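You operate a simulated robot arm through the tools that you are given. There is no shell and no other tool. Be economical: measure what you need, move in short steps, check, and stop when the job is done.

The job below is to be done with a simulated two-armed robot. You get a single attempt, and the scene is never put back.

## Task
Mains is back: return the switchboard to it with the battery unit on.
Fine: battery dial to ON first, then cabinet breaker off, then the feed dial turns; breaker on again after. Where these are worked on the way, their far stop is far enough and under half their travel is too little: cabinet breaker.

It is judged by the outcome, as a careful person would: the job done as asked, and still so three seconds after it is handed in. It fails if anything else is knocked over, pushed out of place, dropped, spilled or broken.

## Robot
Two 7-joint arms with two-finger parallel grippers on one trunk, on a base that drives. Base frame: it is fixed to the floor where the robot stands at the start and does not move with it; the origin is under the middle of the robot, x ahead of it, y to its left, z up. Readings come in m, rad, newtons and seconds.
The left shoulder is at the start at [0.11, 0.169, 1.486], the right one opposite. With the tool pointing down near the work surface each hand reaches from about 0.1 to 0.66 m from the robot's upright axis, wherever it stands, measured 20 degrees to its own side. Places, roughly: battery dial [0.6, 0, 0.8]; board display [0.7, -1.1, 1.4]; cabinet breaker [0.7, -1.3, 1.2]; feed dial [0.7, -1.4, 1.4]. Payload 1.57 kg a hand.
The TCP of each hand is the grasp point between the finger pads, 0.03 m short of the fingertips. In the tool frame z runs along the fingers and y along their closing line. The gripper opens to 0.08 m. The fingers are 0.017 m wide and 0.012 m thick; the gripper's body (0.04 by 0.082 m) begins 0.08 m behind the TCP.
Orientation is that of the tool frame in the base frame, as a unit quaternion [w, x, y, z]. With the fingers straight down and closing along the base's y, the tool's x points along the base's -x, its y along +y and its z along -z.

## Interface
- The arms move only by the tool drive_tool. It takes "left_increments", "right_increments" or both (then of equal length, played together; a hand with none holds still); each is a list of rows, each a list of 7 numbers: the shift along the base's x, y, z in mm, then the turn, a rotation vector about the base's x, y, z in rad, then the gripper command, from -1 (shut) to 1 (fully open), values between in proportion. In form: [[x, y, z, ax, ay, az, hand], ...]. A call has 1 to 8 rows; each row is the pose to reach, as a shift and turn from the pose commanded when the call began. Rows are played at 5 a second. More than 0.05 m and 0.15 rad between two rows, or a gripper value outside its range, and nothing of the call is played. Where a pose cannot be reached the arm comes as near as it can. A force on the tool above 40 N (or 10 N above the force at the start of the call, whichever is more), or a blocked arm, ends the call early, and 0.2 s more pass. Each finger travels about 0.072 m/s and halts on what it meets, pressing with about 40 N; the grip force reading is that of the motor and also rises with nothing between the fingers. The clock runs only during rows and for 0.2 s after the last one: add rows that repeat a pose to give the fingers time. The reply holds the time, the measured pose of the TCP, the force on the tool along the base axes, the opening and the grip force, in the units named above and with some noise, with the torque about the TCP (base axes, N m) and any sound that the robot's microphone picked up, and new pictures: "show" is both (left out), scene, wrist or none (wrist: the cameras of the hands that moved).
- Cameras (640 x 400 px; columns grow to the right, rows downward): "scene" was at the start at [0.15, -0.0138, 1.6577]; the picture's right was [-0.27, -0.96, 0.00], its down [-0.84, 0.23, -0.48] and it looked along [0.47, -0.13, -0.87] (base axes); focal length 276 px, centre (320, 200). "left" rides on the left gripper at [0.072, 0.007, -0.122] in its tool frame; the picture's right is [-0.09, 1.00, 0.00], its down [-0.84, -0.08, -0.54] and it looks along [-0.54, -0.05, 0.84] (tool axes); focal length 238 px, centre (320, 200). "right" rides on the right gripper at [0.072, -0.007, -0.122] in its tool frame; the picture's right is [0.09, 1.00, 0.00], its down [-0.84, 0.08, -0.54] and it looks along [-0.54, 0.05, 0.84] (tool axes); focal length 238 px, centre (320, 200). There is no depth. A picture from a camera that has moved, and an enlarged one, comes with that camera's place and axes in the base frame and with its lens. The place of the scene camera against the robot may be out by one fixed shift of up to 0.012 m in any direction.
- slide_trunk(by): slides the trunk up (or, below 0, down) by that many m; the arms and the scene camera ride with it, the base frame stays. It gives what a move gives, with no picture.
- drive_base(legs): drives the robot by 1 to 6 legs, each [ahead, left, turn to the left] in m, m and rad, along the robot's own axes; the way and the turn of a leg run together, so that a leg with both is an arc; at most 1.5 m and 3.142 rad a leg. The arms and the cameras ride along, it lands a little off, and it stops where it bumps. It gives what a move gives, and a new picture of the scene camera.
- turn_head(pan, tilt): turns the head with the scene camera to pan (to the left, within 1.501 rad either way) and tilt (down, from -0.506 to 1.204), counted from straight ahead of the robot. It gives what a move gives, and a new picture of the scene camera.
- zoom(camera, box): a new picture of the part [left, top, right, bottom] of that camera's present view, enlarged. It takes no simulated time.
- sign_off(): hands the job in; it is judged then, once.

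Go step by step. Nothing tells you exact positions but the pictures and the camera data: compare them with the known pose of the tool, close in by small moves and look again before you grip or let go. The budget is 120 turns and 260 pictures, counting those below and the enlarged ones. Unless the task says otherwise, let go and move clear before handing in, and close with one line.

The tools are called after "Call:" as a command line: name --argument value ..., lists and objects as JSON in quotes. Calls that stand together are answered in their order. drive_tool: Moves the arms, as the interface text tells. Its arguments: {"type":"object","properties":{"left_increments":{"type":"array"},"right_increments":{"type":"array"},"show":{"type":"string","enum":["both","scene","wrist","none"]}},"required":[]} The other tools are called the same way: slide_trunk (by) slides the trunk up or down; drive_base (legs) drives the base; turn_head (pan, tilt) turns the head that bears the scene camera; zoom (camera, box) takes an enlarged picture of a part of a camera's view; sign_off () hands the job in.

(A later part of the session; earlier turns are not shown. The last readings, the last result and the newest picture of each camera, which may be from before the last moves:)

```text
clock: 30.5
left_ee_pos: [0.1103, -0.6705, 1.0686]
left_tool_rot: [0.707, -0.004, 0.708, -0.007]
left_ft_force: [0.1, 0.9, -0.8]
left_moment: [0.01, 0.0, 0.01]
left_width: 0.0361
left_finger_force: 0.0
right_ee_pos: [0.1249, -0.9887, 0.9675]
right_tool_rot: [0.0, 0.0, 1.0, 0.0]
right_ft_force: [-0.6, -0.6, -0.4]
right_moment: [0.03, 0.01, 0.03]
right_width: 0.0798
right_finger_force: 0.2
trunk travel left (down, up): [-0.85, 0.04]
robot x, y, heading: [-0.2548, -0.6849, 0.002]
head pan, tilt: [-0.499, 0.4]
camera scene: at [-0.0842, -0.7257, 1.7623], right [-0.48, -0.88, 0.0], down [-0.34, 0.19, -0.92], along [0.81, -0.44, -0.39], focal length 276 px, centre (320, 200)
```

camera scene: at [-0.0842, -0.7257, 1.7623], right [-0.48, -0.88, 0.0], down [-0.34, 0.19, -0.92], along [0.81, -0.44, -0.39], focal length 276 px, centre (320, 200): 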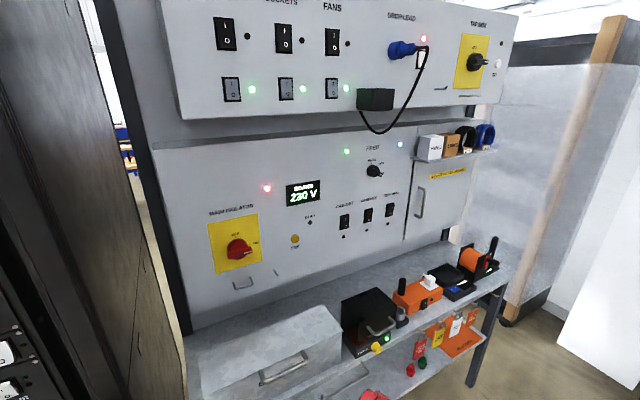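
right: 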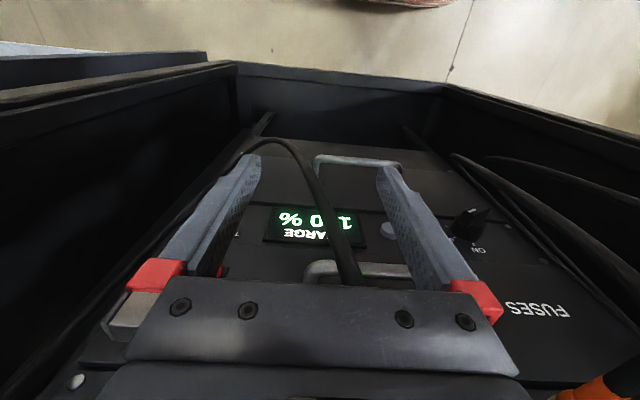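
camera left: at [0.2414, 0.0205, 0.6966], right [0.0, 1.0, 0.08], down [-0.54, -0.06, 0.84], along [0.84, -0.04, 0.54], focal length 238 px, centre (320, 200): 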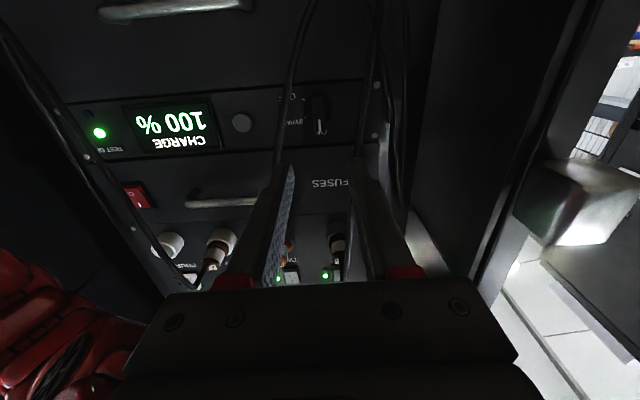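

Clear view of the board now; I'll zoom in to read the labels.

Call:
zoom --camera "scene" --box '[190, 130, 430, 280]'

Call:
drive_base --legs '[[0, -0.72, 0]]'

Call:
turn_head --pan 0.0 --tilt 0.45

Call:
zoom --camera "scene" --box '[240, 120, 420, 240]'

```text
2.67 times, centred on (310, 205) of scene
camera zoom: at [-0.0842, -0.7257, 1.7623], right [-0.48, -0.88, 0.0], down [-0.34, 0.19, -0.92], along [0.81, -0.44, -0.39], focal length 737 px, centre (347, 187)
```

zoom: 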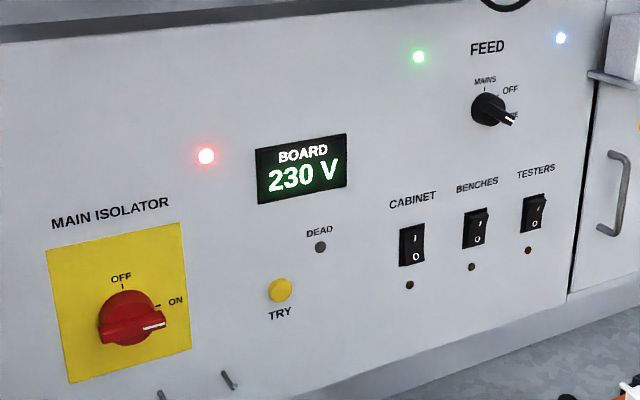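

```text
clock: 34.4
left_ee_pos: [0.1102, -1.3906, 1.0687]
left_tool_rot: [0.707, -0.005, 0.708, -0.007]
left_ft_force: [-0.1, 0.1, 0.3]
left_moment: [0.0, 0.05, 0.03]
left_width: 0.036
left_finger_force: 0.0
right_ee_pos: [0.1252, -1.7092, 0.9671]
right_tool_rot: [0.0, 0.0, 1.0, 0.0]
right_ft_force: [-0.1, -0.5, -0.8]
right_moment: [-0.02, 0.0, 0.01]
right_width: 0.0799
right_finger_force: 0.1
trunk travel left (down, up): [-0.85, 0.04]
robot x, y, heading: [-0.2552, -1.4054, 0.002]
head pan, tilt: [-0.499, 0.4]
camera scene: at [-0.085, -1.445, 1.7623], right [-0.48, -0.88, 0.0], down [-0.34, 0.19, -0.92], along [0.81, -0.44, -0.39], focal length 276 px, centre (320, 200)
```

scene: 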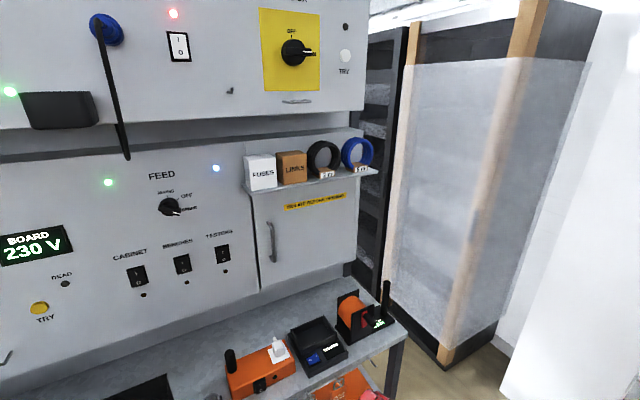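

```text
clock: 35.4
left_ee_pos: [0.1103, -1.3889, 1.0674]
left_tool_rot: [0.707, -0.004, 0.708, -0.006]
left_ft_force: [-0.2, 0.5, -0.7]
left_moment: [0.0, -0.01, 0.0]
left_width: 0.0358
left_finger_force: 0.1
right_ee_pos: [0.1244, -1.7098, 0.9667]
right_tool_rot: [0.0, -0.001, 1.0, 0.0]
right_ft_force: [-0.5, 0.2, -0.6]
right_moment: [0.0, 0.0, -0.01]
right_width: 0.0803
right_finger_force: 0.1
trunk travel left (down, up): [-0.85, 0.04]
robot x, y, heading: [-0.2539, -1.4035, -0.003]
head pan, tilt: [0.0, 0.45]
camera scene: at [-0.0744, -1.4008, 1.7576], right [0.0, -1.0, 0.0], down [-0.44, 0.0, -0.9], along [0.9, 0.0, -0.44], focal length 276 px, centre (320, 200)
```

scene: 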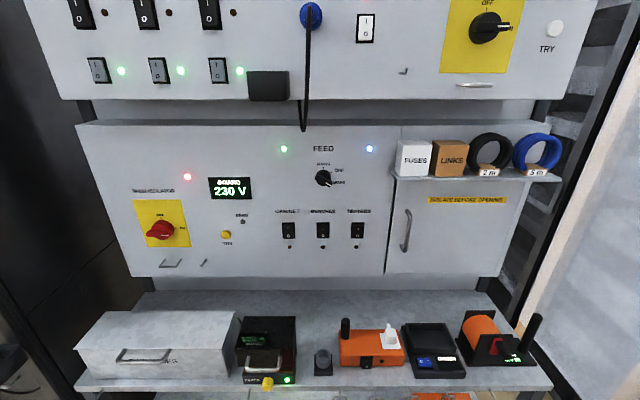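

```text
3.33 times, centred on (330, 180) of scene
camera zoom: at [-0.0744, -1.4008, 1.7576], right [0.0, -1.0, 0.0], down [-0.44, 0.0, -0.9], along [0.9, 0.0, -0.44], focal length 921 px, centre (287, 267)
```

zoom: 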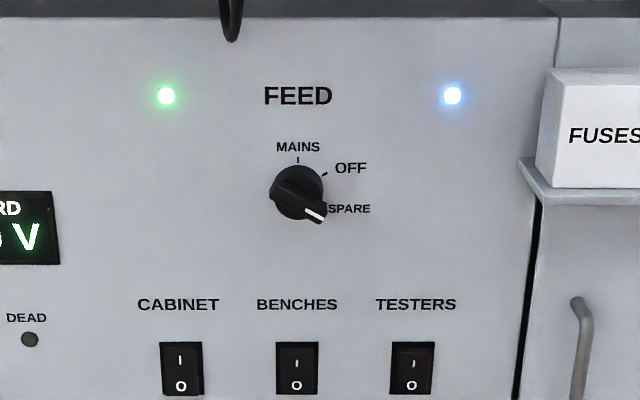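

The feed dial is on SPARE, with MAINS at top and OFF between, and the CABINET rocker is at about [0.7, -1.30, 1.27]. I'll move 0.2 m closer and zoom in on the rocker states.

Call:
drive_base --legs '[[0.2, 0, 0]]'

Call:
zoom --camera "scene" --box '[200, 130, 400, 280]'

Call:
zoom --camera "scene" --box '[260, 220, 380, 295]'

```text
clock: 37.0
left_ee_pos: [0.3074, -1.3889, 1.0678]
left_tool_rot: [0.707, -0.005, 0.707, -0.005]
left_ft_force: [0.4, 0.0, -0.5]
left_moment: [0.02, -0.01, -0.02]
left_width: 0.0359
left_finger_force: 0.0
right_ee_pos: [0.3219, -1.7089, 0.966]
right_tool_rot: [0.0, -0.001, 1.0, 0.0]
right_ft_force: [-0.5, -1.0, -0.1]
right_moment: [0.01, 0.0, 0.03]
right_width: 0.08
right_finger_force: 0.1
trunk travel left (down, up): [-0.85, 0.04]
robot x, y, heading: [-0.0598, -1.4076, -0.0]
head pan, tilt: [0.0, 0.45]
camera scene: at [0.1227, -1.4005, 1.7577], right [0.0, -1.0, 0.0], down [-0.43, 0.0, -0.9], along [0.9, 0.0, -0.43], focal length 276 px, centre (320, 200)
```

scene: 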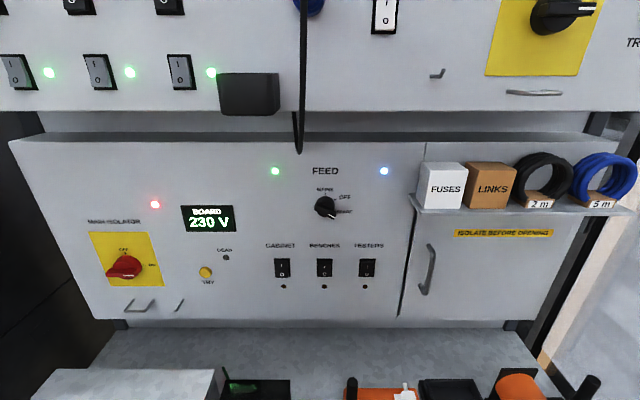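

```text
2.67 times, centred on (300, 205) of scene
camera zoom: at [0.1227, -1.4005, 1.7577], right [0.0, -1.0, 0.0], down [-0.43, 0.0, -0.9], along [0.9, 0.0, -0.43], focal length 737 px, centre (373, 187)
```

zoom: 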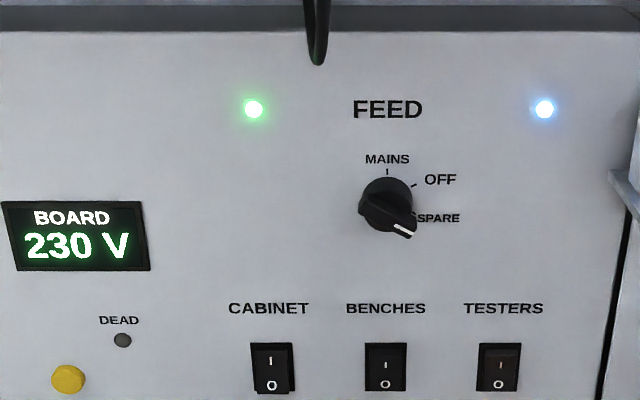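

```text
5.33 times, centred on (320, 258) of scene
camera zoom: at [0.1227, -1.4005, 1.7577], right [0.0, -1.0, 0.0], down [-0.43, 0.0, -0.9], along [0.9, 0.0, -0.43], focal length 1473 px, centre (320, -107)
```

zoom: 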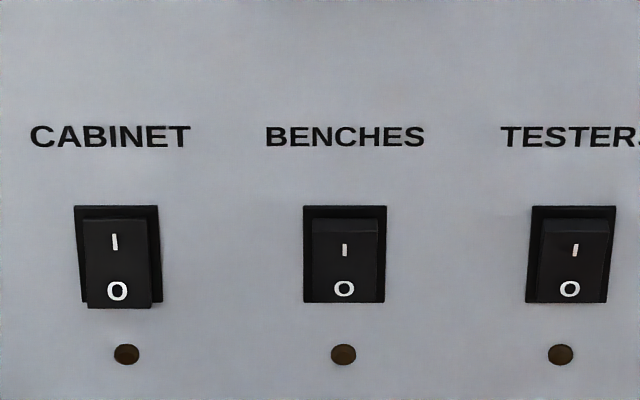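

The CABINET rocker is ON (top pressed in); BENCHES and TESTERS are off. I'll bring the closed left hand in front of the cabinet rocker.

Call:
drive_tool --left_increments '[[0, 15, 40, 0, 0, 0, -1], [0, 35, 80, 0, 0, 0, -1], [0, 55, 120, 0, 0, 0, -1], [20, 75, 150, 0, 0, 0, -1], [55, 92, 165, 0, 0, 0, -1], [100, 92, 165, 0, 0, 0, -1], [145, 92, 165, 0, 0, 0, -1], [190, 92, 165, 0, 0, 0, -1]]'

Call:
zoom --camera "left" --box '[160, 0, 480, 200]'

Call:
zoom --camera "scene" --box '[200, 180, 400, 305]'

```text
clock: 38.7
left_ee_pos: [0.3139, -1.5063, 1.0518]
left_tool_rot: [0.552, 0.235, 0.795, -0.091]
left_ft_force: [6.2, 3.0, -7.3]
left_moment: [-0.42, -0.07, -0.46]
left_width: 0.0
left_finger_force: 20.7
left hand out of reach, approached as far as the arm can: row 3, 4, 5, 6, 7, 8
right_ee_pos: [0.3257, -1.7162, 0.9719]
right_tool_rot: [0.007, 0.009, 1.0, -0.004]
right_ft_force: [1.1, -0.2, 0.2]
right_moment: [-0.03, -0.01, 0.01]
right_width: 0.0798
right_finger_force: 0.0
trunk travel left (down, up): [-0.85, 0.04]
robot x, y, heading: [-0.0561, -1.4062, 0.003]
head pan, tilt: [0.0, 0.45]
stopped in row 8 (left hand): the force on the tool passed its limit at 292 N (the readings are from after the stop); the commanded pose is now the measured one
camera scene: at [0.1249, -1.4015, 1.7574], right [0.0, -1.0, 0.0], down [-0.44, 0.0, -0.9], along [0.9, 0.0, -0.44], focal length 276 px, centre (320, 200)
camera left: at [0.1942, -1.4316, 1.0324], right [0.5, 0.84, 0.2], down [-0.25, -0.08, 0.96], along [0.83, -0.53, 0.18], focal length 238 px, centre (320, 200)
```

scene: 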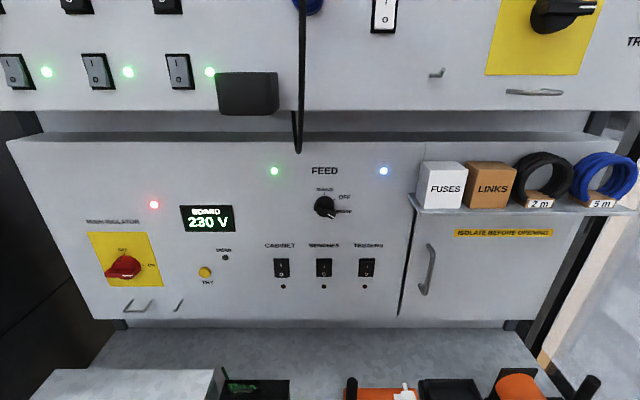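
left: 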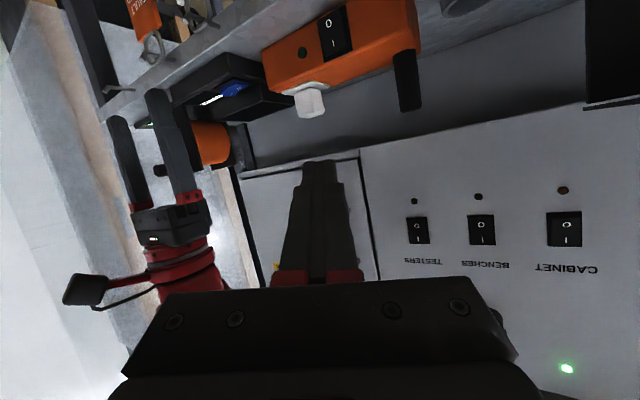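

```text
2.00 times, centred on (320, 100) of left
camera zoom: at [0.1942, -1.4316, 1.0324], right [0.5, 0.84, 0.2], down [-0.25, -0.08, 0.96], along [0.83, -0.53, 0.18], focal length 477 px, centre (320, 400)
```

zoom: 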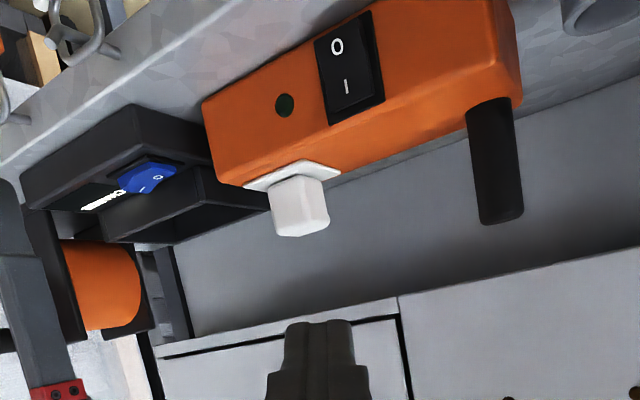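

```text
3.20 times, centred on (300, 242) of scene
camera zoom: at [0.1249, -1.4015, 1.7574], right [0.0, -1.0, 0.0], down [-0.44, 0.0, -0.9], along [0.9, 0.0, -0.44], focal length 884 px, centre (384, 64)
```

zoom: 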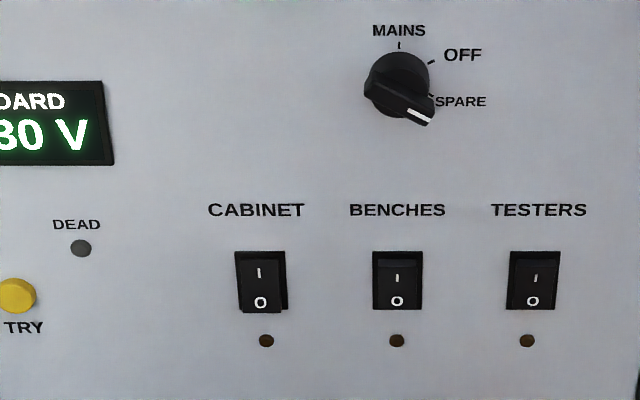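

The hand folded up too close to the body and bumped the robot itself; nothing on the board or bench appears disturbed. I'll back the robot away so the arm can be unfolded in free space.

Call:
drive_base --legs '[[-0.35, 0, 0]]'

Call:
drive_tool --left_increments '[[40, 15, 10, 0, 0, 0, -1], [80, 30, 20, -0.05, -0.08, 0.11, -1], [120, 45, 40, -0.1, -0.16, 0.21, -1], [160, 70, 60, -0.14, -0.23, 0.31, -1], [190, 100, 85, -0.175, -0.29, 0.39, -1], [210, 130, 110, -0.207, -0.35, 0.468, -1], [230, 165, 130, -0.207, -0.35, 0.468, -1], [250, 190, 150, -0.207, -0.35, 0.468, -1]]'

```text
clock: 41.0
left_ee_pos: [-0.0355, -1.5047, 1.0527]
left_tool_rot: [0.553, 0.233, 0.795, -0.09]
left_ft_force: [4.4, 15.1, -21.1]
left_moment: [-1.69, -1.56, -1.56]
left_width: 0.0
left_finger_force: 21.6
right_ee_pos: [-0.0212, -1.7156, 0.9712]
right_tool_rot: [0.008, 0.007, 1.0, -0.005]
right_ft_force: [-1.1, 1.2, 1.0]
right_moment: [0.0, 0.02, 0.01]
right_width: 0.0803
right_finger_force: 0.1
trunk travel left (down, up): [-0.85, 0.04]
robot x, y, heading: [-0.401, -1.4065, 0.003]
head pan, tilt: [0.0, 0.45]
camera scene: at [-0.2243, -1.4011, 1.7575], right [0.01, -1.0, 0.0], down [-0.44, 0.0, -0.9], along [0.9, 0.01, -0.44], focal length 276 px, centre (320, 200)
```

scene: 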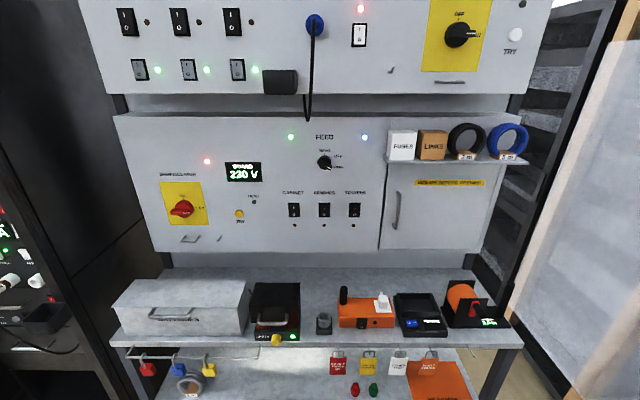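

```text
refused: row 4 steps farther than a row can; nothing moved
```

Call:
drive_tool --left_increments '[[35, 10, 5, 0, 0, 0, -1], [75, 20, 15, -0.04, -0.07, 0.09, -1], [110, 35, 30, -0.08, -0.14, 0.18, -1], [145, 55, 50, -0.12, -0.2, 0.27, -1], [170, 80, 70, -0.16, -0.27, 0.36, -1], [190, 110, 90, -0.207, -0.35, 0.468, -1], [210, 140, 110, -0.207, -0.35, 0.468, -1], [230, 170, 130, -0.207, -0.35, 0.468, -1]]'

```text
clock: 42.8
left_ee_pos: [0.1958, -1.3336, 1.1822]
left_tool_rot: [0.708, 0.0, 0.707, -0.001]
left_ft_force: [-0.5, 0.1, -0.1]
left_moment: [0.03, 0.02, 0.01]
left_width: 0.0
left_finger_force: 21.1
right_ee_pos: [-0.0201, -1.7155, 0.9709]
right_tool_rot: [0.008, 0.006, 1.0, -0.005]
right_ft_force: [-0.3, 0.6, -0.1]
right_moment: [0.0, 0.02, 0.0]
right_width: 0.0801
right_finger_force: 0.2
trunk travel left (down, up): [-0.85, 0.04]
robot x, y, heading: [-0.4011, -1.4062, -0.0]
head pan, tilt: [0.0, 0.45]
camera scene: at [-0.2244, -1.4001, 1.7576], right [0.01, -1.0, 0.0], down [-0.44, 0.0, -0.9], along [0.9, 0.01, -0.44], focal length 276 px, centre (320, 200)
camera left: at [0.0739, -1.3276, 1.1106], right [0.0, 1.0, 0.09], down [-0.54, -0.08, 0.84], along [0.84, -0.05, 0.54], focal length 238 px, centre (320, 200)
```

scene: 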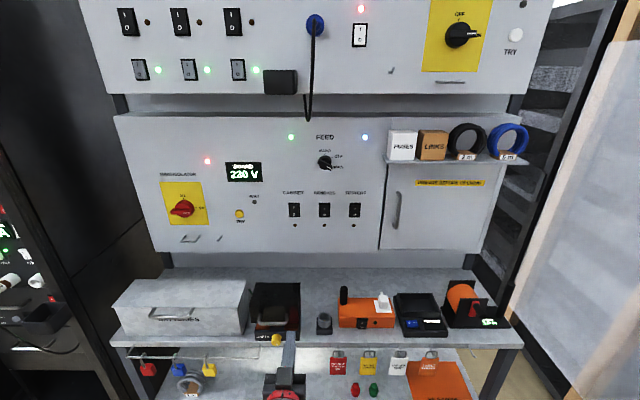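
left: 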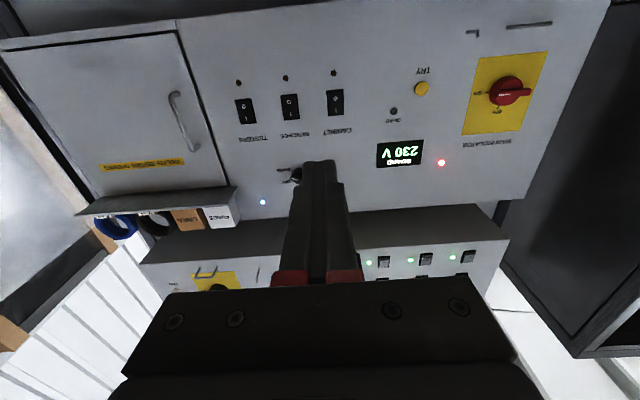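

Call:
drive_tool --left_increments '[[5, 18, 15, 0, 0, 0, -1], [10, 36, 30, 0, 0, 0, -1], [10, 36, 45, 0, 0, 0, -1]]' --show "none"

Call:
drive_base --legs '[[0.33, 0, 0]]'

Call:
drive_tool --left_increments '[[0, 0, 0, 0, 0, 0, -1]]' --show "wrist"

Call:
zoom --camera "scene" --box '[200, 180, 400, 305]'

```text
clock: 43.6
left_ee_pos: [0.2048, -1.2992, 1.2268]
left_tool_rot: [0.707, -0.001, 0.707, 0.001]
left_ft_force: [0.9, -0.3, 0.1]
left_moment: [0.01, 0.01, 0.01]
left_width: 0.0
left_finger_force: 22.1
right_ee_pos: [-0.021, -1.7173, 0.9711]
right_tool_rot: [0.007, 0.006, 1.0, -0.005]
right_ft_force: [0.6, 0.1, 0.7]
right_moment: [-0.04, -0.01, -0.03]
right_width: 0.0799
right_finger_force: 0.0
trunk travel left (down, up): [-0.85, 0.04]
robot x, y, heading: [-0.4, -1.4046, 0.008]
head pan, tilt: [0.0, 0.45]
```

```text
clock: 45.8
left_ee_pos: [0.5347, -1.2977, 1.2273]
left_tool_rot: [0.708, -0.001, 0.706, 0.001]
left_ft_force: [-0.9, 0.5, 0.2]
left_moment: [-0.02, -0.03, -0.01]
left_width: 0.0
left_finger_force: 21.7
right_ee_pos: [0.3097, -1.7148, 0.9716]
right_tool_rot: [0.008, 0.007, 1.0, -0.004]
right_ft_force: [0.1, -0.7, 0.9]
right_moment: [0.0, -0.01, 0.02]
right_width: 0.0801
right_finger_force: 0.0
trunk travel left (down, up): [-0.85, 0.04]
robot x, y, heading: [-0.0682, -1.4047, 0.005]
head pan, tilt: [0.0, 0.45]
camera scene: at [0.1051, -1.3994, 1.7577], right [0.01, -1.0, 0.0], down [-0.43, 0.0, -0.9], along [0.9, 0.0, -0.43], focal length 276 px, centre (320, 200)
```

scene: 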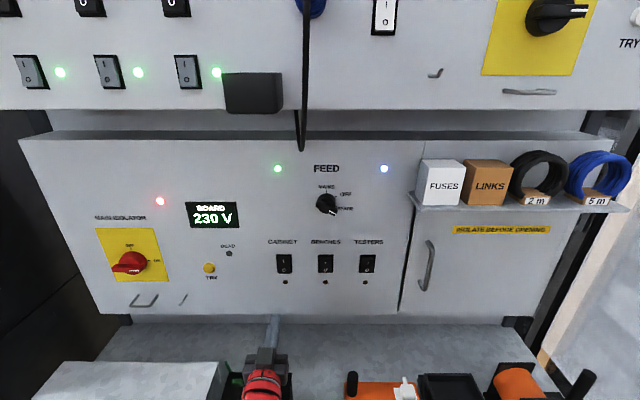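

```text
clock: 46.2
left_ee_pos: [0.5354, -1.2983, 1.2278]
left_tool_rot: [0.708, -0.002, 0.706, 0.001]
left_ft_force: [-1.2, -0.1, 0.6]
left_moment: [-0.01, 0.01, 0.01]
left_width: 0.0
left_finger_force: 21.3
right_ee_pos: [0.3088, -1.7149, 0.9713]
right_tool_rot: [0.008, 0.006, 1.0, -0.004]
right_ft_force: [-0.6, 0.7, -0.1]
right_moment: [-0.02, 0.0, 0.01]
right_width: 0.08
right_finger_force: 0.1
trunk travel left (down, up): [-0.85, 0.04]
robot x, y, heading: [-0.0735, -1.4055, 0.006]
head pan, tilt: [0.0, 0.45]
camera left: at [0.4132, -1.2921, 1.1558], right [0.0, 1.0, 0.09], down [-0.54, -0.08, 0.84], along [0.84, -0.05, 0.54], focal length 238 px, centre (320, 200)
```

left: 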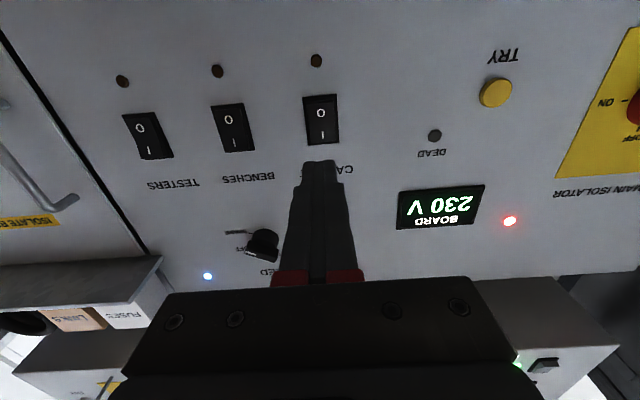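

```text
3.20 times, centred on (300, 242) of scene
camera zoom: at [0.1043, -1.3994, 1.7578], right [0.01, -1.0, 0.0], down [-0.43, 0.0, -0.9], along [0.9, 0.0, -0.43], focal length 884 px, centre (384, 64)
```

zoom: 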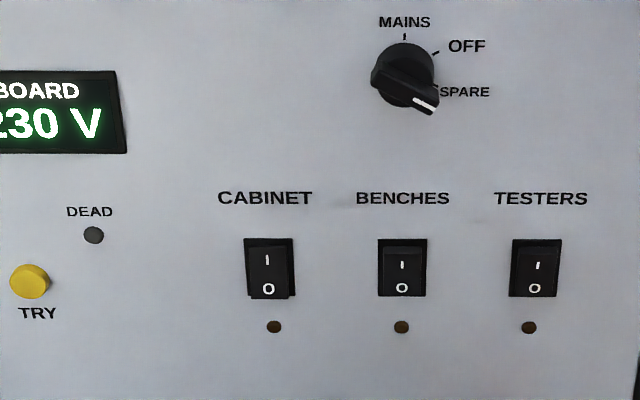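

The cabinet rocker is at about [0.74, -1.298, 1.237], with its "O" end near z 1.215. I'll approach that end.

Call:
drive_tool --left_increments '[[30, 0, -10, 0, 0, 0, -1], [70, 0, -11, 0, 0, 0, -1], [110, 0, -11, 0, 0, 0, -1], [135, 0, -11, 0, 0, 0, -1]]' --show "wrist"

Call:
zoom --camera "scene" --box '[240, 220, 360, 300]'

```text
clock: 47.2
left_ee_pos: [0.6712, -1.2991, 1.2162]
left_tool_rot: [0.708, -0.001, 0.707, 0.001]
left_ft_force: [0.6, -0.6, -0.1]
left_moment: [0.02, 0.0, 0.02]
left_width: 0.0
left_finger_force: 20.8
right_ee_pos: [0.31, -1.7148, 0.9709]
right_tool_rot: [0.007, 0.006, 1.0, -0.004]
right_ft_force: [-0.3, -0.4, 0.5]
right_moment: [0.03, -0.01, 0.02]
right_width: 0.0798
right_finger_force: 0.0
trunk travel left (down, up): [-0.85, 0.04]
robot x, y, heading: [-0.0731, -1.4048, 0.006]
head pan, tilt: [0.0, 0.45]
camera left: at [0.5491, -1.2928, 1.1452], right [0.0, 1.0, 0.09], down [-0.54, -0.08, 0.84], along [0.84, -0.05, 0.54], focal length 238 px, centre (320, 200)
```

left: 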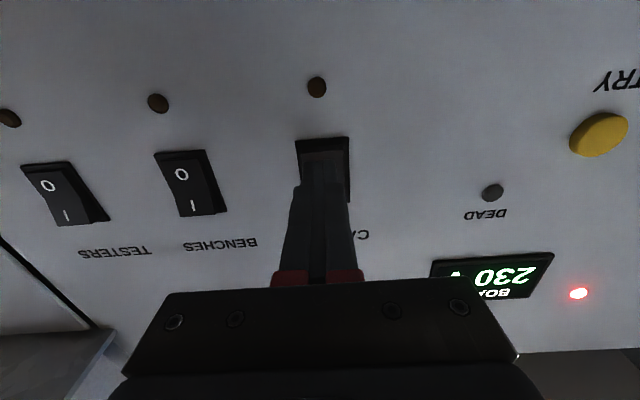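

```text
5.00 times, centred on (300, 260) of scene
camera zoom: at [0.1065, -1.3996, 1.7575], right [0.0, -1.0, 0.0], down [-0.44, 0.0, -0.9], along [0.9, 0.0, -0.44], focal length 1381 px, centre (420, -100)
```

zoom: 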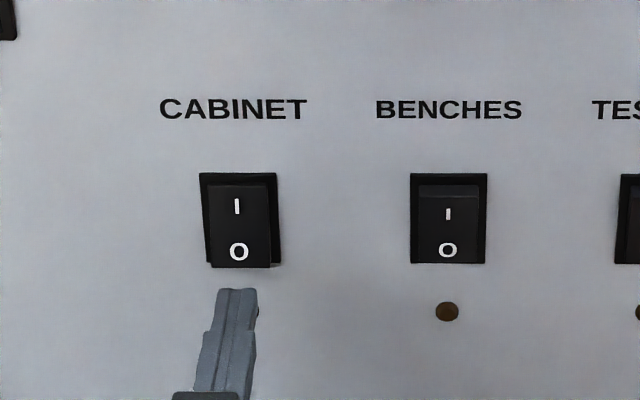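

Call:
drive_tool --left_increments '[[10, 0, 0, 0, 0, 0, -1], [18, 0, 0, 0, 0, 0, -1], [24, 0, 0, 0, 0, 0, -1], [30, 0, 0, 0, 0, 0, -1], [35, 0, 0, 0, 0, 0, -1]]' --show "wrist"

Call:
zoom --camera "scene" --box '[240, 220, 360, 300]'

```text
clock: 48.4
left_ee_pos: [0.7025, -1.2984, 1.2157]
left_tool_rot: [0.707, -0.001, 0.707, 0.001]
left_ft_force: [-23.1, 0.3, -6.3]
left_moment: [0.05, 0.02, 0.0]
left_width: 0.0
left_finger_force: 21.2
right_ee_pos: [0.3071, -1.7147, 0.973]
right_tool_rot: [0.01, 0.007, 1.0, -0.005]
right_ft_force: [-1.3, -0.7, 0.1]
right_moment: [-0.01, 0.01, -0.01]
right_width: 0.08
right_finger_force: 0.0
trunk travel left (down, up): [-0.85, 0.04]
robot x, y, heading: [-0.075, -1.403, 0.005]
head pan, tilt: [0.0, 0.45]
camera left: at [0.5798, -1.292, 1.1443], right [0.0, 1.0, 0.09], down [-0.54, -0.08, 0.84], along [0.84, -0.05, 0.54], focal length 238 px, centre (320, 200)
```

left: 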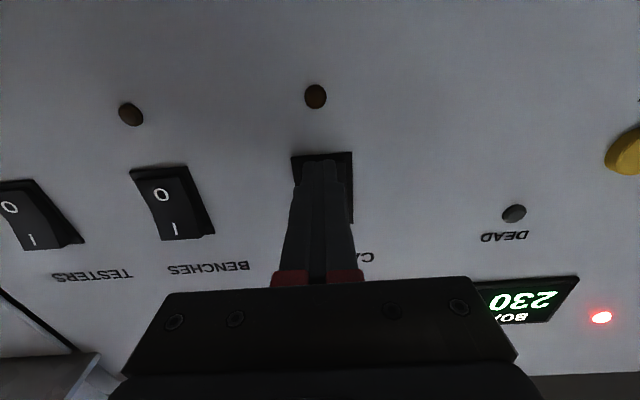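

```text
5.00 times, centred on (300, 260) of scene
camera zoom: at [0.1005, -1.399, 1.7579], right [0.01, -1.0, 0.0], down [-0.43, 0.0, -0.9], along [0.9, 0.0, -0.43], focal length 1381 px, centre (420, -100)
```

zoom: 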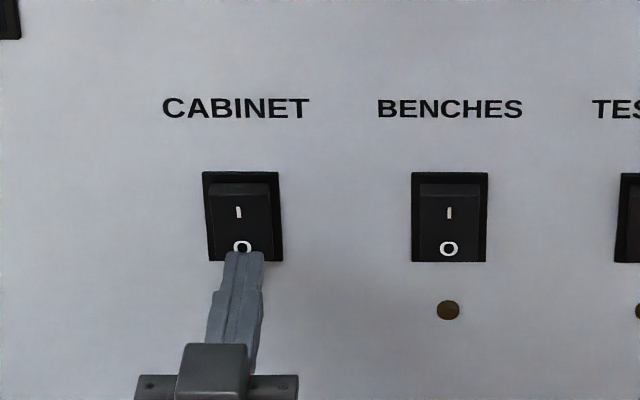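

The rocker has tipped to O, with 23 N at the stop. I'll back off and compare it with its neighbours.

Call:
drive_tool --left_increments '[[2, 0, 0, 0, 0, 0, -1], [-20, 0, 0, 0, 0, 0, -1], [-50, 0, 0, 0, 0, 0, -1], [-90, 0, 0, 0, 0, 0, -1], [-130, 0, 0, 0, 0, 0, -1]]'

Call:
zoom --camera "scene" --box '[240, 220, 360, 300]'

Call:
zoom --camera "left" --box '[80, 40, 400, 280]'

```text
clock: 49.6
left_ee_pos: [0.5731, -1.298, 1.2183]
left_tool_rot: [0.708, 0.0, 0.706, 0.0]
left_ft_force: [-1.0, 1.1, -0.1]
left_moment: [-0.05, 0.0, 0.05]
left_width: 0.0
left_finger_force: 21.3
right_ee_pos: [0.3083, -1.7127, 0.9721]
right_tool_rot: [0.009, 0.006, 1.0, -0.005]
right_ft_force: [0.0, 0.6, -0.3]
right_moment: [-0.03, 0.0, -0.02]
right_width: 0.0801
right_finger_force: 0.1
trunk travel left (down, up): [-0.85, 0.04]
robot x, y, heading: [-0.0751, -1.4006, 0.003]
head pan, tilt: [0.0, 0.45]
camera scene: at [0.1037, -1.3994, 1.7578], right [0.01, -1.0, 0.0], down [-0.43, 0.0, -0.9], along [0.9, 0.0, -0.43], focal length 276 px, centre (320, 200)
camera left: at [0.4513, -1.2921, 1.1458], right [0.0, 1.0, 0.09], down [-0.54, -0.08, 0.84], along [0.84, -0.05, 0.54], focal length 238 px, centre (320, 200)
```

scene: 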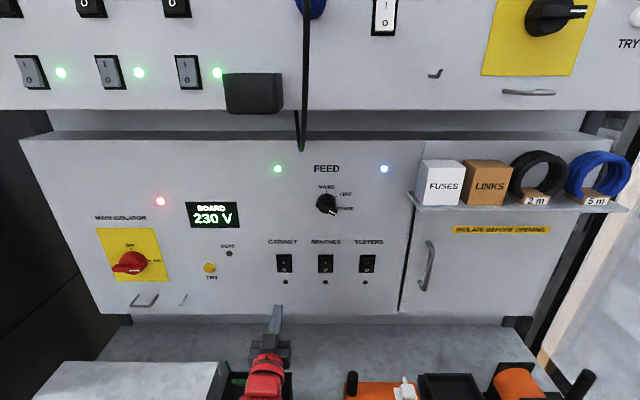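
left: 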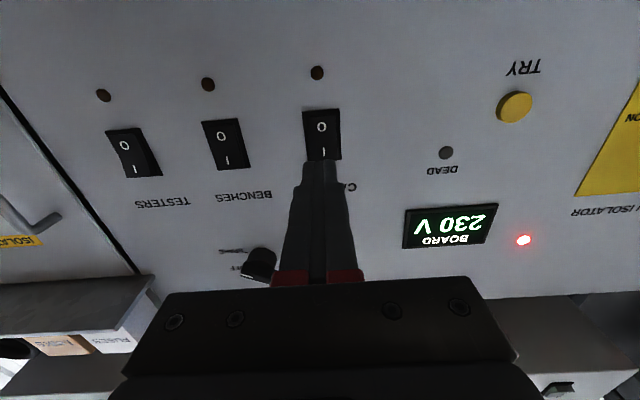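

```text
5.00 times, centred on (300, 260) of scene
camera zoom: at [0.1037, -1.3994, 1.7578], right [0.01, -1.0, 0.0], down [-0.43, 0.0, -0.9], along [0.9, 0.0, -0.43], focal length 1381 px, centre (420, -100)
```

zoom: 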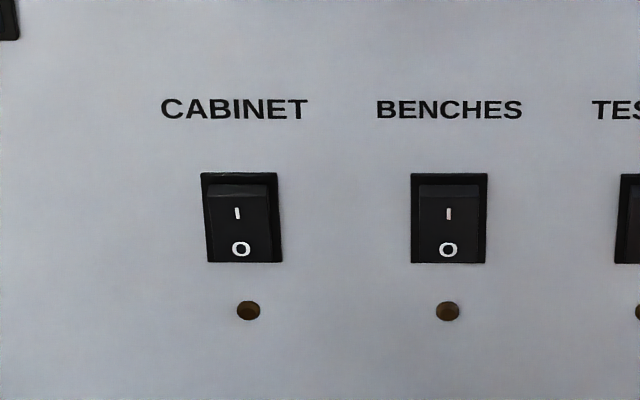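

```text
1.67 times, centred on (240, 160) of left
camera zoom: at [0.4513, -1.2921, 1.1458], right [0.0, 1.0, 0.09], down [-0.54, -0.08, 0.84], along [0.84, -0.05, 0.54], focal length 397 px, centre (453, 267)
```

zoom: 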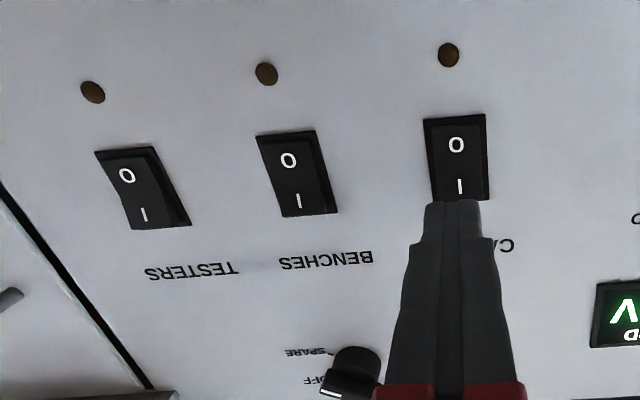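

CABINET is now off, matching its neighbours. Next I'll move the hand up to the feed dial, about [0.725, -1.415, 1.437].

Call:
drive_tool --left_increments '[[-5, -15, 28, 0, 0, 0, -0.1], [-10, -30, 56, 0, 0, 0, -0.1], [-15, -45, 84, 0, 0, 0, -0.1], [-15, -60, 112, 0, 0, 0, -0.1], [-15, -75, 140, 0, 0, 0, -0.1], [-15, -90, 168, 0, 0, 0, -0.1], [-15, -105, 196, 0, 0, 0, -0.1], [-15, -117, 219, 0, 0, 0, -0.1]]'

```text
clock: 51.4
left_ee_pos: [0.5614, -1.4168, 1.4327]
left_tool_rot: [0.707, -0.001, 0.707, 0.002]
left_ft_force: [-1.1, -0.1, 0.2]
left_moment: [0.01, -0.02, 0.02]
left_width: 0.0363
left_finger_force: 0.0
right_ee_pos: [0.31, -1.7154, 0.9719]
right_tool_rot: [0.008, 0.006, 1.0, -0.004]
right_ft_force: [0.6, -0.3, 0.0]
right_moment: [-0.01, -0.01, 0.01]
right_width: 0.0801
right_finger_force: 0.0
trunk travel left (down, up): [-0.85, 0.04]
robot x, y, heading: [-0.0773, -1.403, 0.005]
head pan, tilt: [0.0, 0.45]
camera scene: at [0.1059, -1.4001, 1.7576], right [0.01, -1.0, 0.0], down [-0.44, 0.0, -0.9], along [0.9, 0.0, -0.44], focal length 276 px, centre (320, 200)
camera left: at [0.44, -1.411, 1.3617], right [0.0, 1.0, 0.09], down [-0.54, -0.08, 0.84], along [0.84, -0.05, 0.54], focal length 238 px, centre (320, 200)
```

scene: 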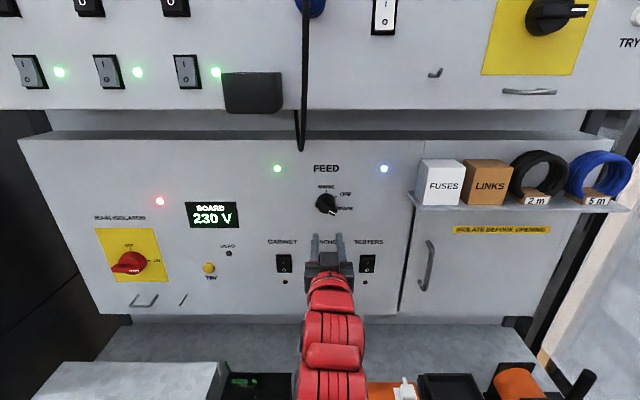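
left: 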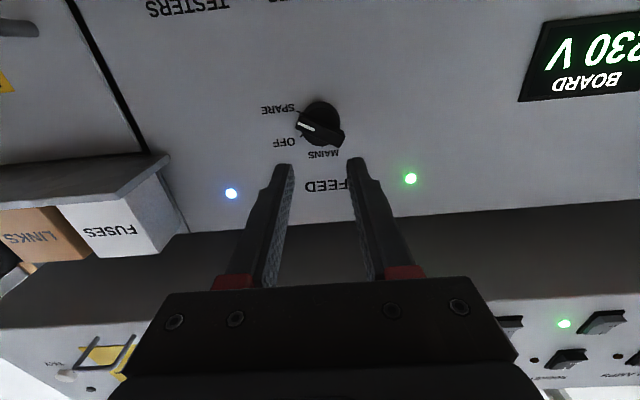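

Call:
drive_tool --left_increments '[[0, 0, 3, 0.145, 0, 0, -0.1], [0, 0, 3, 0.29, 0, 0, -0.1], [0, 0, 3, 0.435, 0, 0, -0.1], [0, 0, 3, 0.58, 0, 0, -0.1], [0, 0, 3, 0.725, 0, 0, -0.1], [0, 0, 3, 0.87, 0, 0, -0.1], [0, 0, 3, 1.0, 0, 0, -0.1]]' --show "none"

Call:
drive_tool --left_increments '[[0, 0, 0, 0.145, 0, 0, -0.1], [0, 0, 0, 0.29, 0, 0, -0.1], [0, 0, 0, 0.435, 0, 0, -0.1], [0, 0, 0, 0.58, 0, 0, -0.1], [0, 0, 0, 0.725, 0, 0, -0.1], [0, 0, 0, 0.87, 0, 0, -0.1], [0, 0, 0, 1.0, 0, 0, -0.1]]'

Call:
zoom --camera "left" --box '[200, 40, 440, 240]'

```text
clock: 53.0
left_ee_pos: [0.5618, -1.4143, 1.4373]
left_tool_rot: [0.621, 0.338, 0.62, 0.34]
left_ft_force: [0.4, 0.0, 0.0]
left_moment: [0.01, 0.02, 0.03]
left_width: 0.0362
left_finger_force: 0.1
right_ee_pos: [0.3099, -1.7141, 0.9725]
right_tool_rot: [0.008, 0.006, 1.0, -0.004]
right_ft_force: [0.2, -0.9, 0.1]
right_moment: [0.01, -0.02, -0.03]
right_width: 0.0798
right_finger_force: 0.1
trunk travel left (down, up): [-0.85, 0.04]
robot x, y, heading: [-0.0705, -1.4047, 0.008]
head pan, tilt: [0.0, 0.45]
```

```text
clock: 54.6
left_ee_pos: [0.5616, -1.4139, 1.4367]
left_tool_rot: [0.383, 0.596, 0.38, 0.595]
left_ft_force: [-0.3, -0.7, 0.1]
left_moment: [0.01, -0.03, 0.03]
left_width: 0.0359
left_finger_force: 0.1
right_ee_pos: [0.309, -1.7153, 0.9724]
right_tool_rot: [0.008, 0.006, 1.0, -0.004]
right_ft_force: [-0.1, -0.5, -0.4]
right_moment: [-0.01, 0.03, -0.01]
right_width: 0.08
right_finger_force: 0.1
trunk travel left (down, up): [-0.85, 0.04]
robot x, y, heading: [-0.0729, -1.4014, 0.005]
head pan, tilt: [0.0, 0.45]
camera scene: at [0.1058, -1.3995, 1.7576], right [0.01, -1.0, 0.0], down [-0.44, 0.0, -0.9], along [0.9, 0.0, -0.44], focal length 276 px, centre (320, 200)
camera left: at [0.4396, -1.3524, 1.4734], right [0.0, -0.5, 0.87], down [-0.54, -0.73, -0.42], along [0.84, -0.47, -0.27], focal length 238 px, centre (320, 200)
```

scene: 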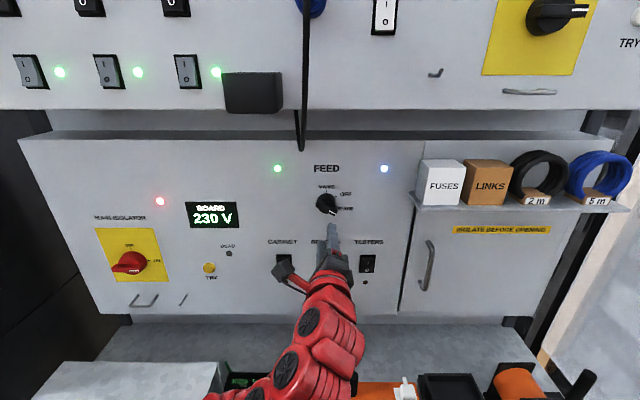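
left: 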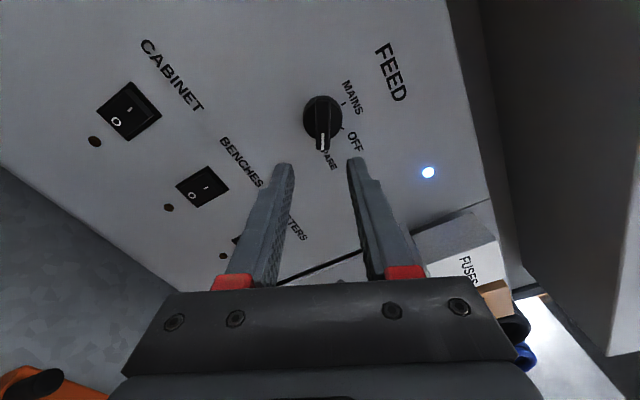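

```text
2.00 times, centred on (320, 140) of left
camera zoom: at [0.4396, -1.3524, 1.4734], right [0.0, -0.5, 0.87], down [-0.54, -0.73, -0.42], along [0.84, -0.47, -0.27], focal length 477 px, centre (320, 320)
```

zoom: 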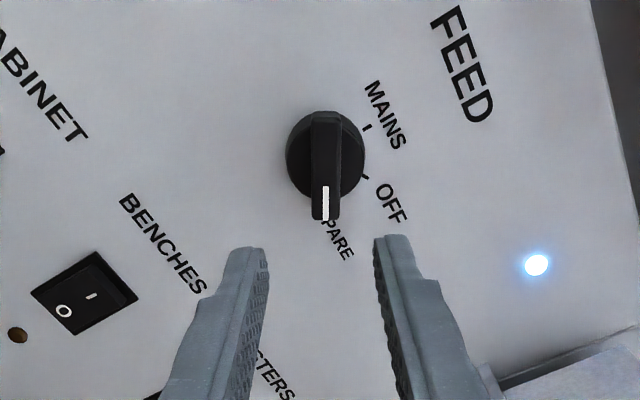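

The fingers line up with the bar. Advancing slowly.

Call:
drive_tool --left_increments '[[30, -1, 1, 0, 0, 0, -0.1], [60, -2, 2, 0, 0, 0, -0.1], [85, -2, 2, 0, 0, 0, -0.1], [105, -2, 2, 0, 0, 0, -0.1], [118, -2, 2, 0, 0, 0, -0.1]]'

Call:
zoom --camera "left" --box '[200, 40, 440, 240]'

Call:
zoom --camera "scene" --box '[260, 150, 400, 240]'

```text
clock: 55.8
left_ee_pos: [0.6795, -1.4178, 1.4405]
left_tool_rot: [0.383, 0.595, 0.382, 0.595]
left_ft_force: [0.2, 0.1, 0.3]
left_moment: [-0.02, -0.02, 0.0]
left_width: 0.0361
left_finger_force: 0.0
right_ee_pos: [0.3102, -1.7147, 0.9715]
right_tool_rot: [0.008, 0.006, 1.0, -0.004]
right_ft_force: [-0.3, 0.8, 0.3]
right_moment: [-0.01, 0.0, -0.02]
right_width: 0.08
right_finger_force: 0.2
trunk travel left (down, up): [-0.85, 0.04]
robot x, y, heading: [-0.0701, -1.4004, 0.003]
head pan, tilt: [0.0, 0.45]
camera scene: at [0.1061, -1.3998, 1.7575], right [0.01, -1.0, 0.0], down [-0.44, 0.0, -0.9], along [0.9, 0.0, -0.44], focal length 276 px, centre (320, 200)
camera left: at [0.5572, -1.3551, 1.4763], right [0.0, -0.5, 0.87], down [-0.54, -0.73, -0.42], along [0.84, -0.47, -0.27], focal length 238 px, centre (320, 200)
```

scene: 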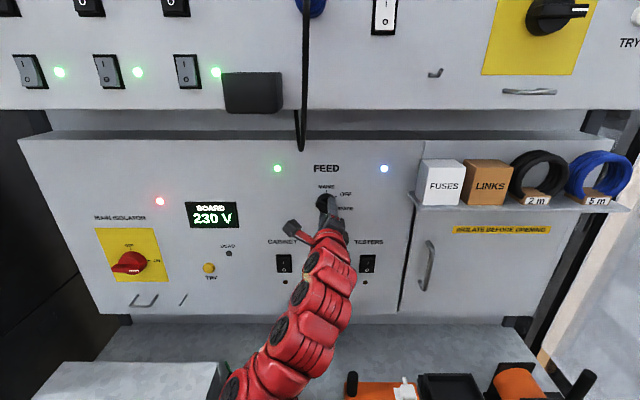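
left: 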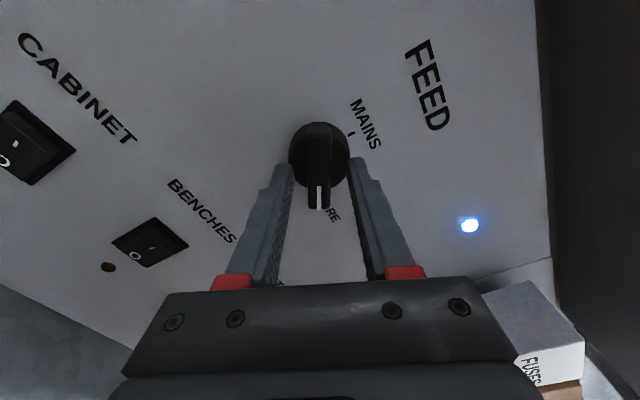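

```text
2.00 times, centred on (320, 140) of left
camera zoom: at [0.5572, -1.3551, 1.4763], right [0.0, -0.5, 0.87], down [-0.54, -0.73, -0.42], along [0.84, -0.47, -0.27], focal length 477 px, centre (320, 320)
```

zoom: 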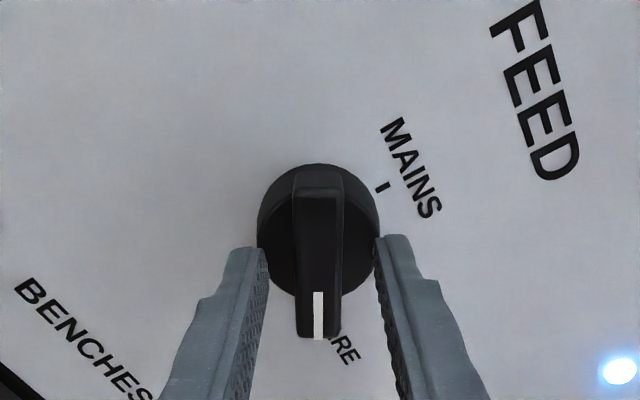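

```text
4.44 times, centred on (330, 195) of scene
camera zoom: at [0.1061, -1.3998, 1.7575], right [0.01, -1.0, 0.0], down [-0.44, 0.0, -0.9], along [0.9, 0.0, -0.44], focal length 1228 px, centre (276, 222)
```

zoom: 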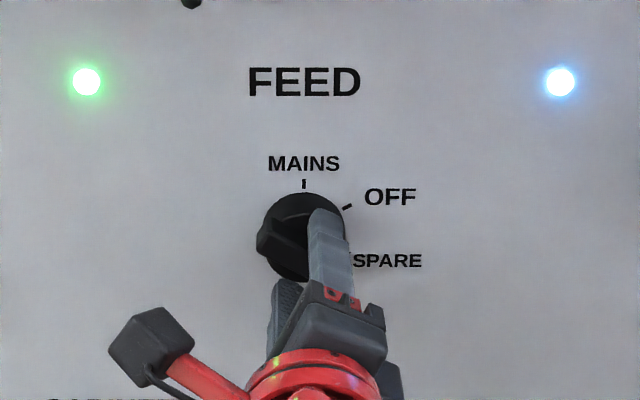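

Call:
drive_tool --left_increments '[[3, 0, 0, 0, 0, 0, -0.1], [3, 0, 0, 0, 0, 0, -0.5], [3, 0, 0, 0, 0, 0, -0.9], [3, 0, 0, 0, 0, 0, -0.9]]' --show "wrist"

Call:
zoom --camera "left" --box '[200, 40, 440, 240]'

```text
clock: 56.8
left_ee_pos: [0.6822, -1.4179, 1.4392]
left_tool_rot: [0.383, 0.595, 0.381, 0.595]
left_ft_force: [1.6, -1.1, 0.9]
left_moment: [0.03, 0.02, 0.21]
left_width: 0.016
left_finger_force: 31.1
right_ee_pos: [0.3102, -1.7133, 0.9709]
right_tool_rot: [0.008, 0.006, 1.0, -0.005]
right_ft_force: [0.7, -1.0, 0.8]
right_moment: [0.0, 0.01, 0.04]
right_width: 0.08
right_finger_force: 0.1
trunk travel left (down, up): [-0.85, 0.04]
robot x, y, heading: [-0.0758, -1.4036, 0.007]
head pan, tilt: [0.0, 0.45]
camera left: at [0.5606, -1.355, 1.4758], right [0.0, -0.5, 0.87], down [-0.54, -0.73, -0.42], along [0.84, -0.47, -0.27], focal length 238 px, centre (320, 200)
```

left: 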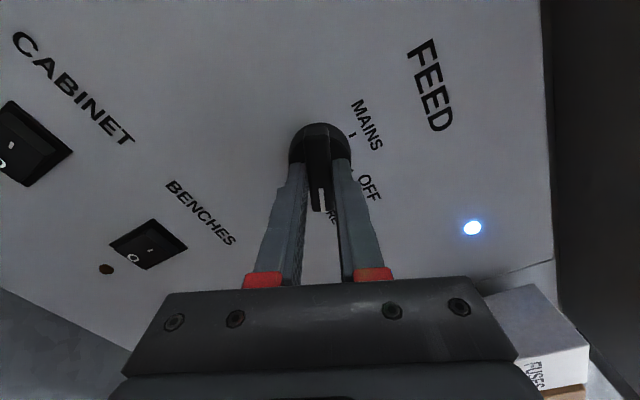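

```text
2.00 times, centred on (320, 140) of left
camera zoom: at [0.5606, -1.355, 1.4758], right [0.0, -0.5, 0.87], down [-0.54, -0.73, -0.42], along [0.84, -0.47, -0.27], focal length 477 px, centre (320, 320)
```

zoom: 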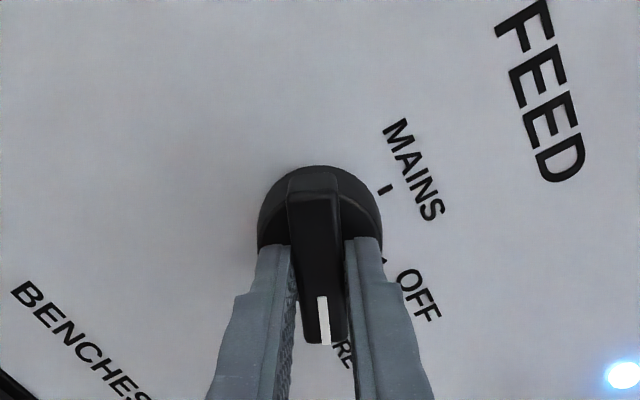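

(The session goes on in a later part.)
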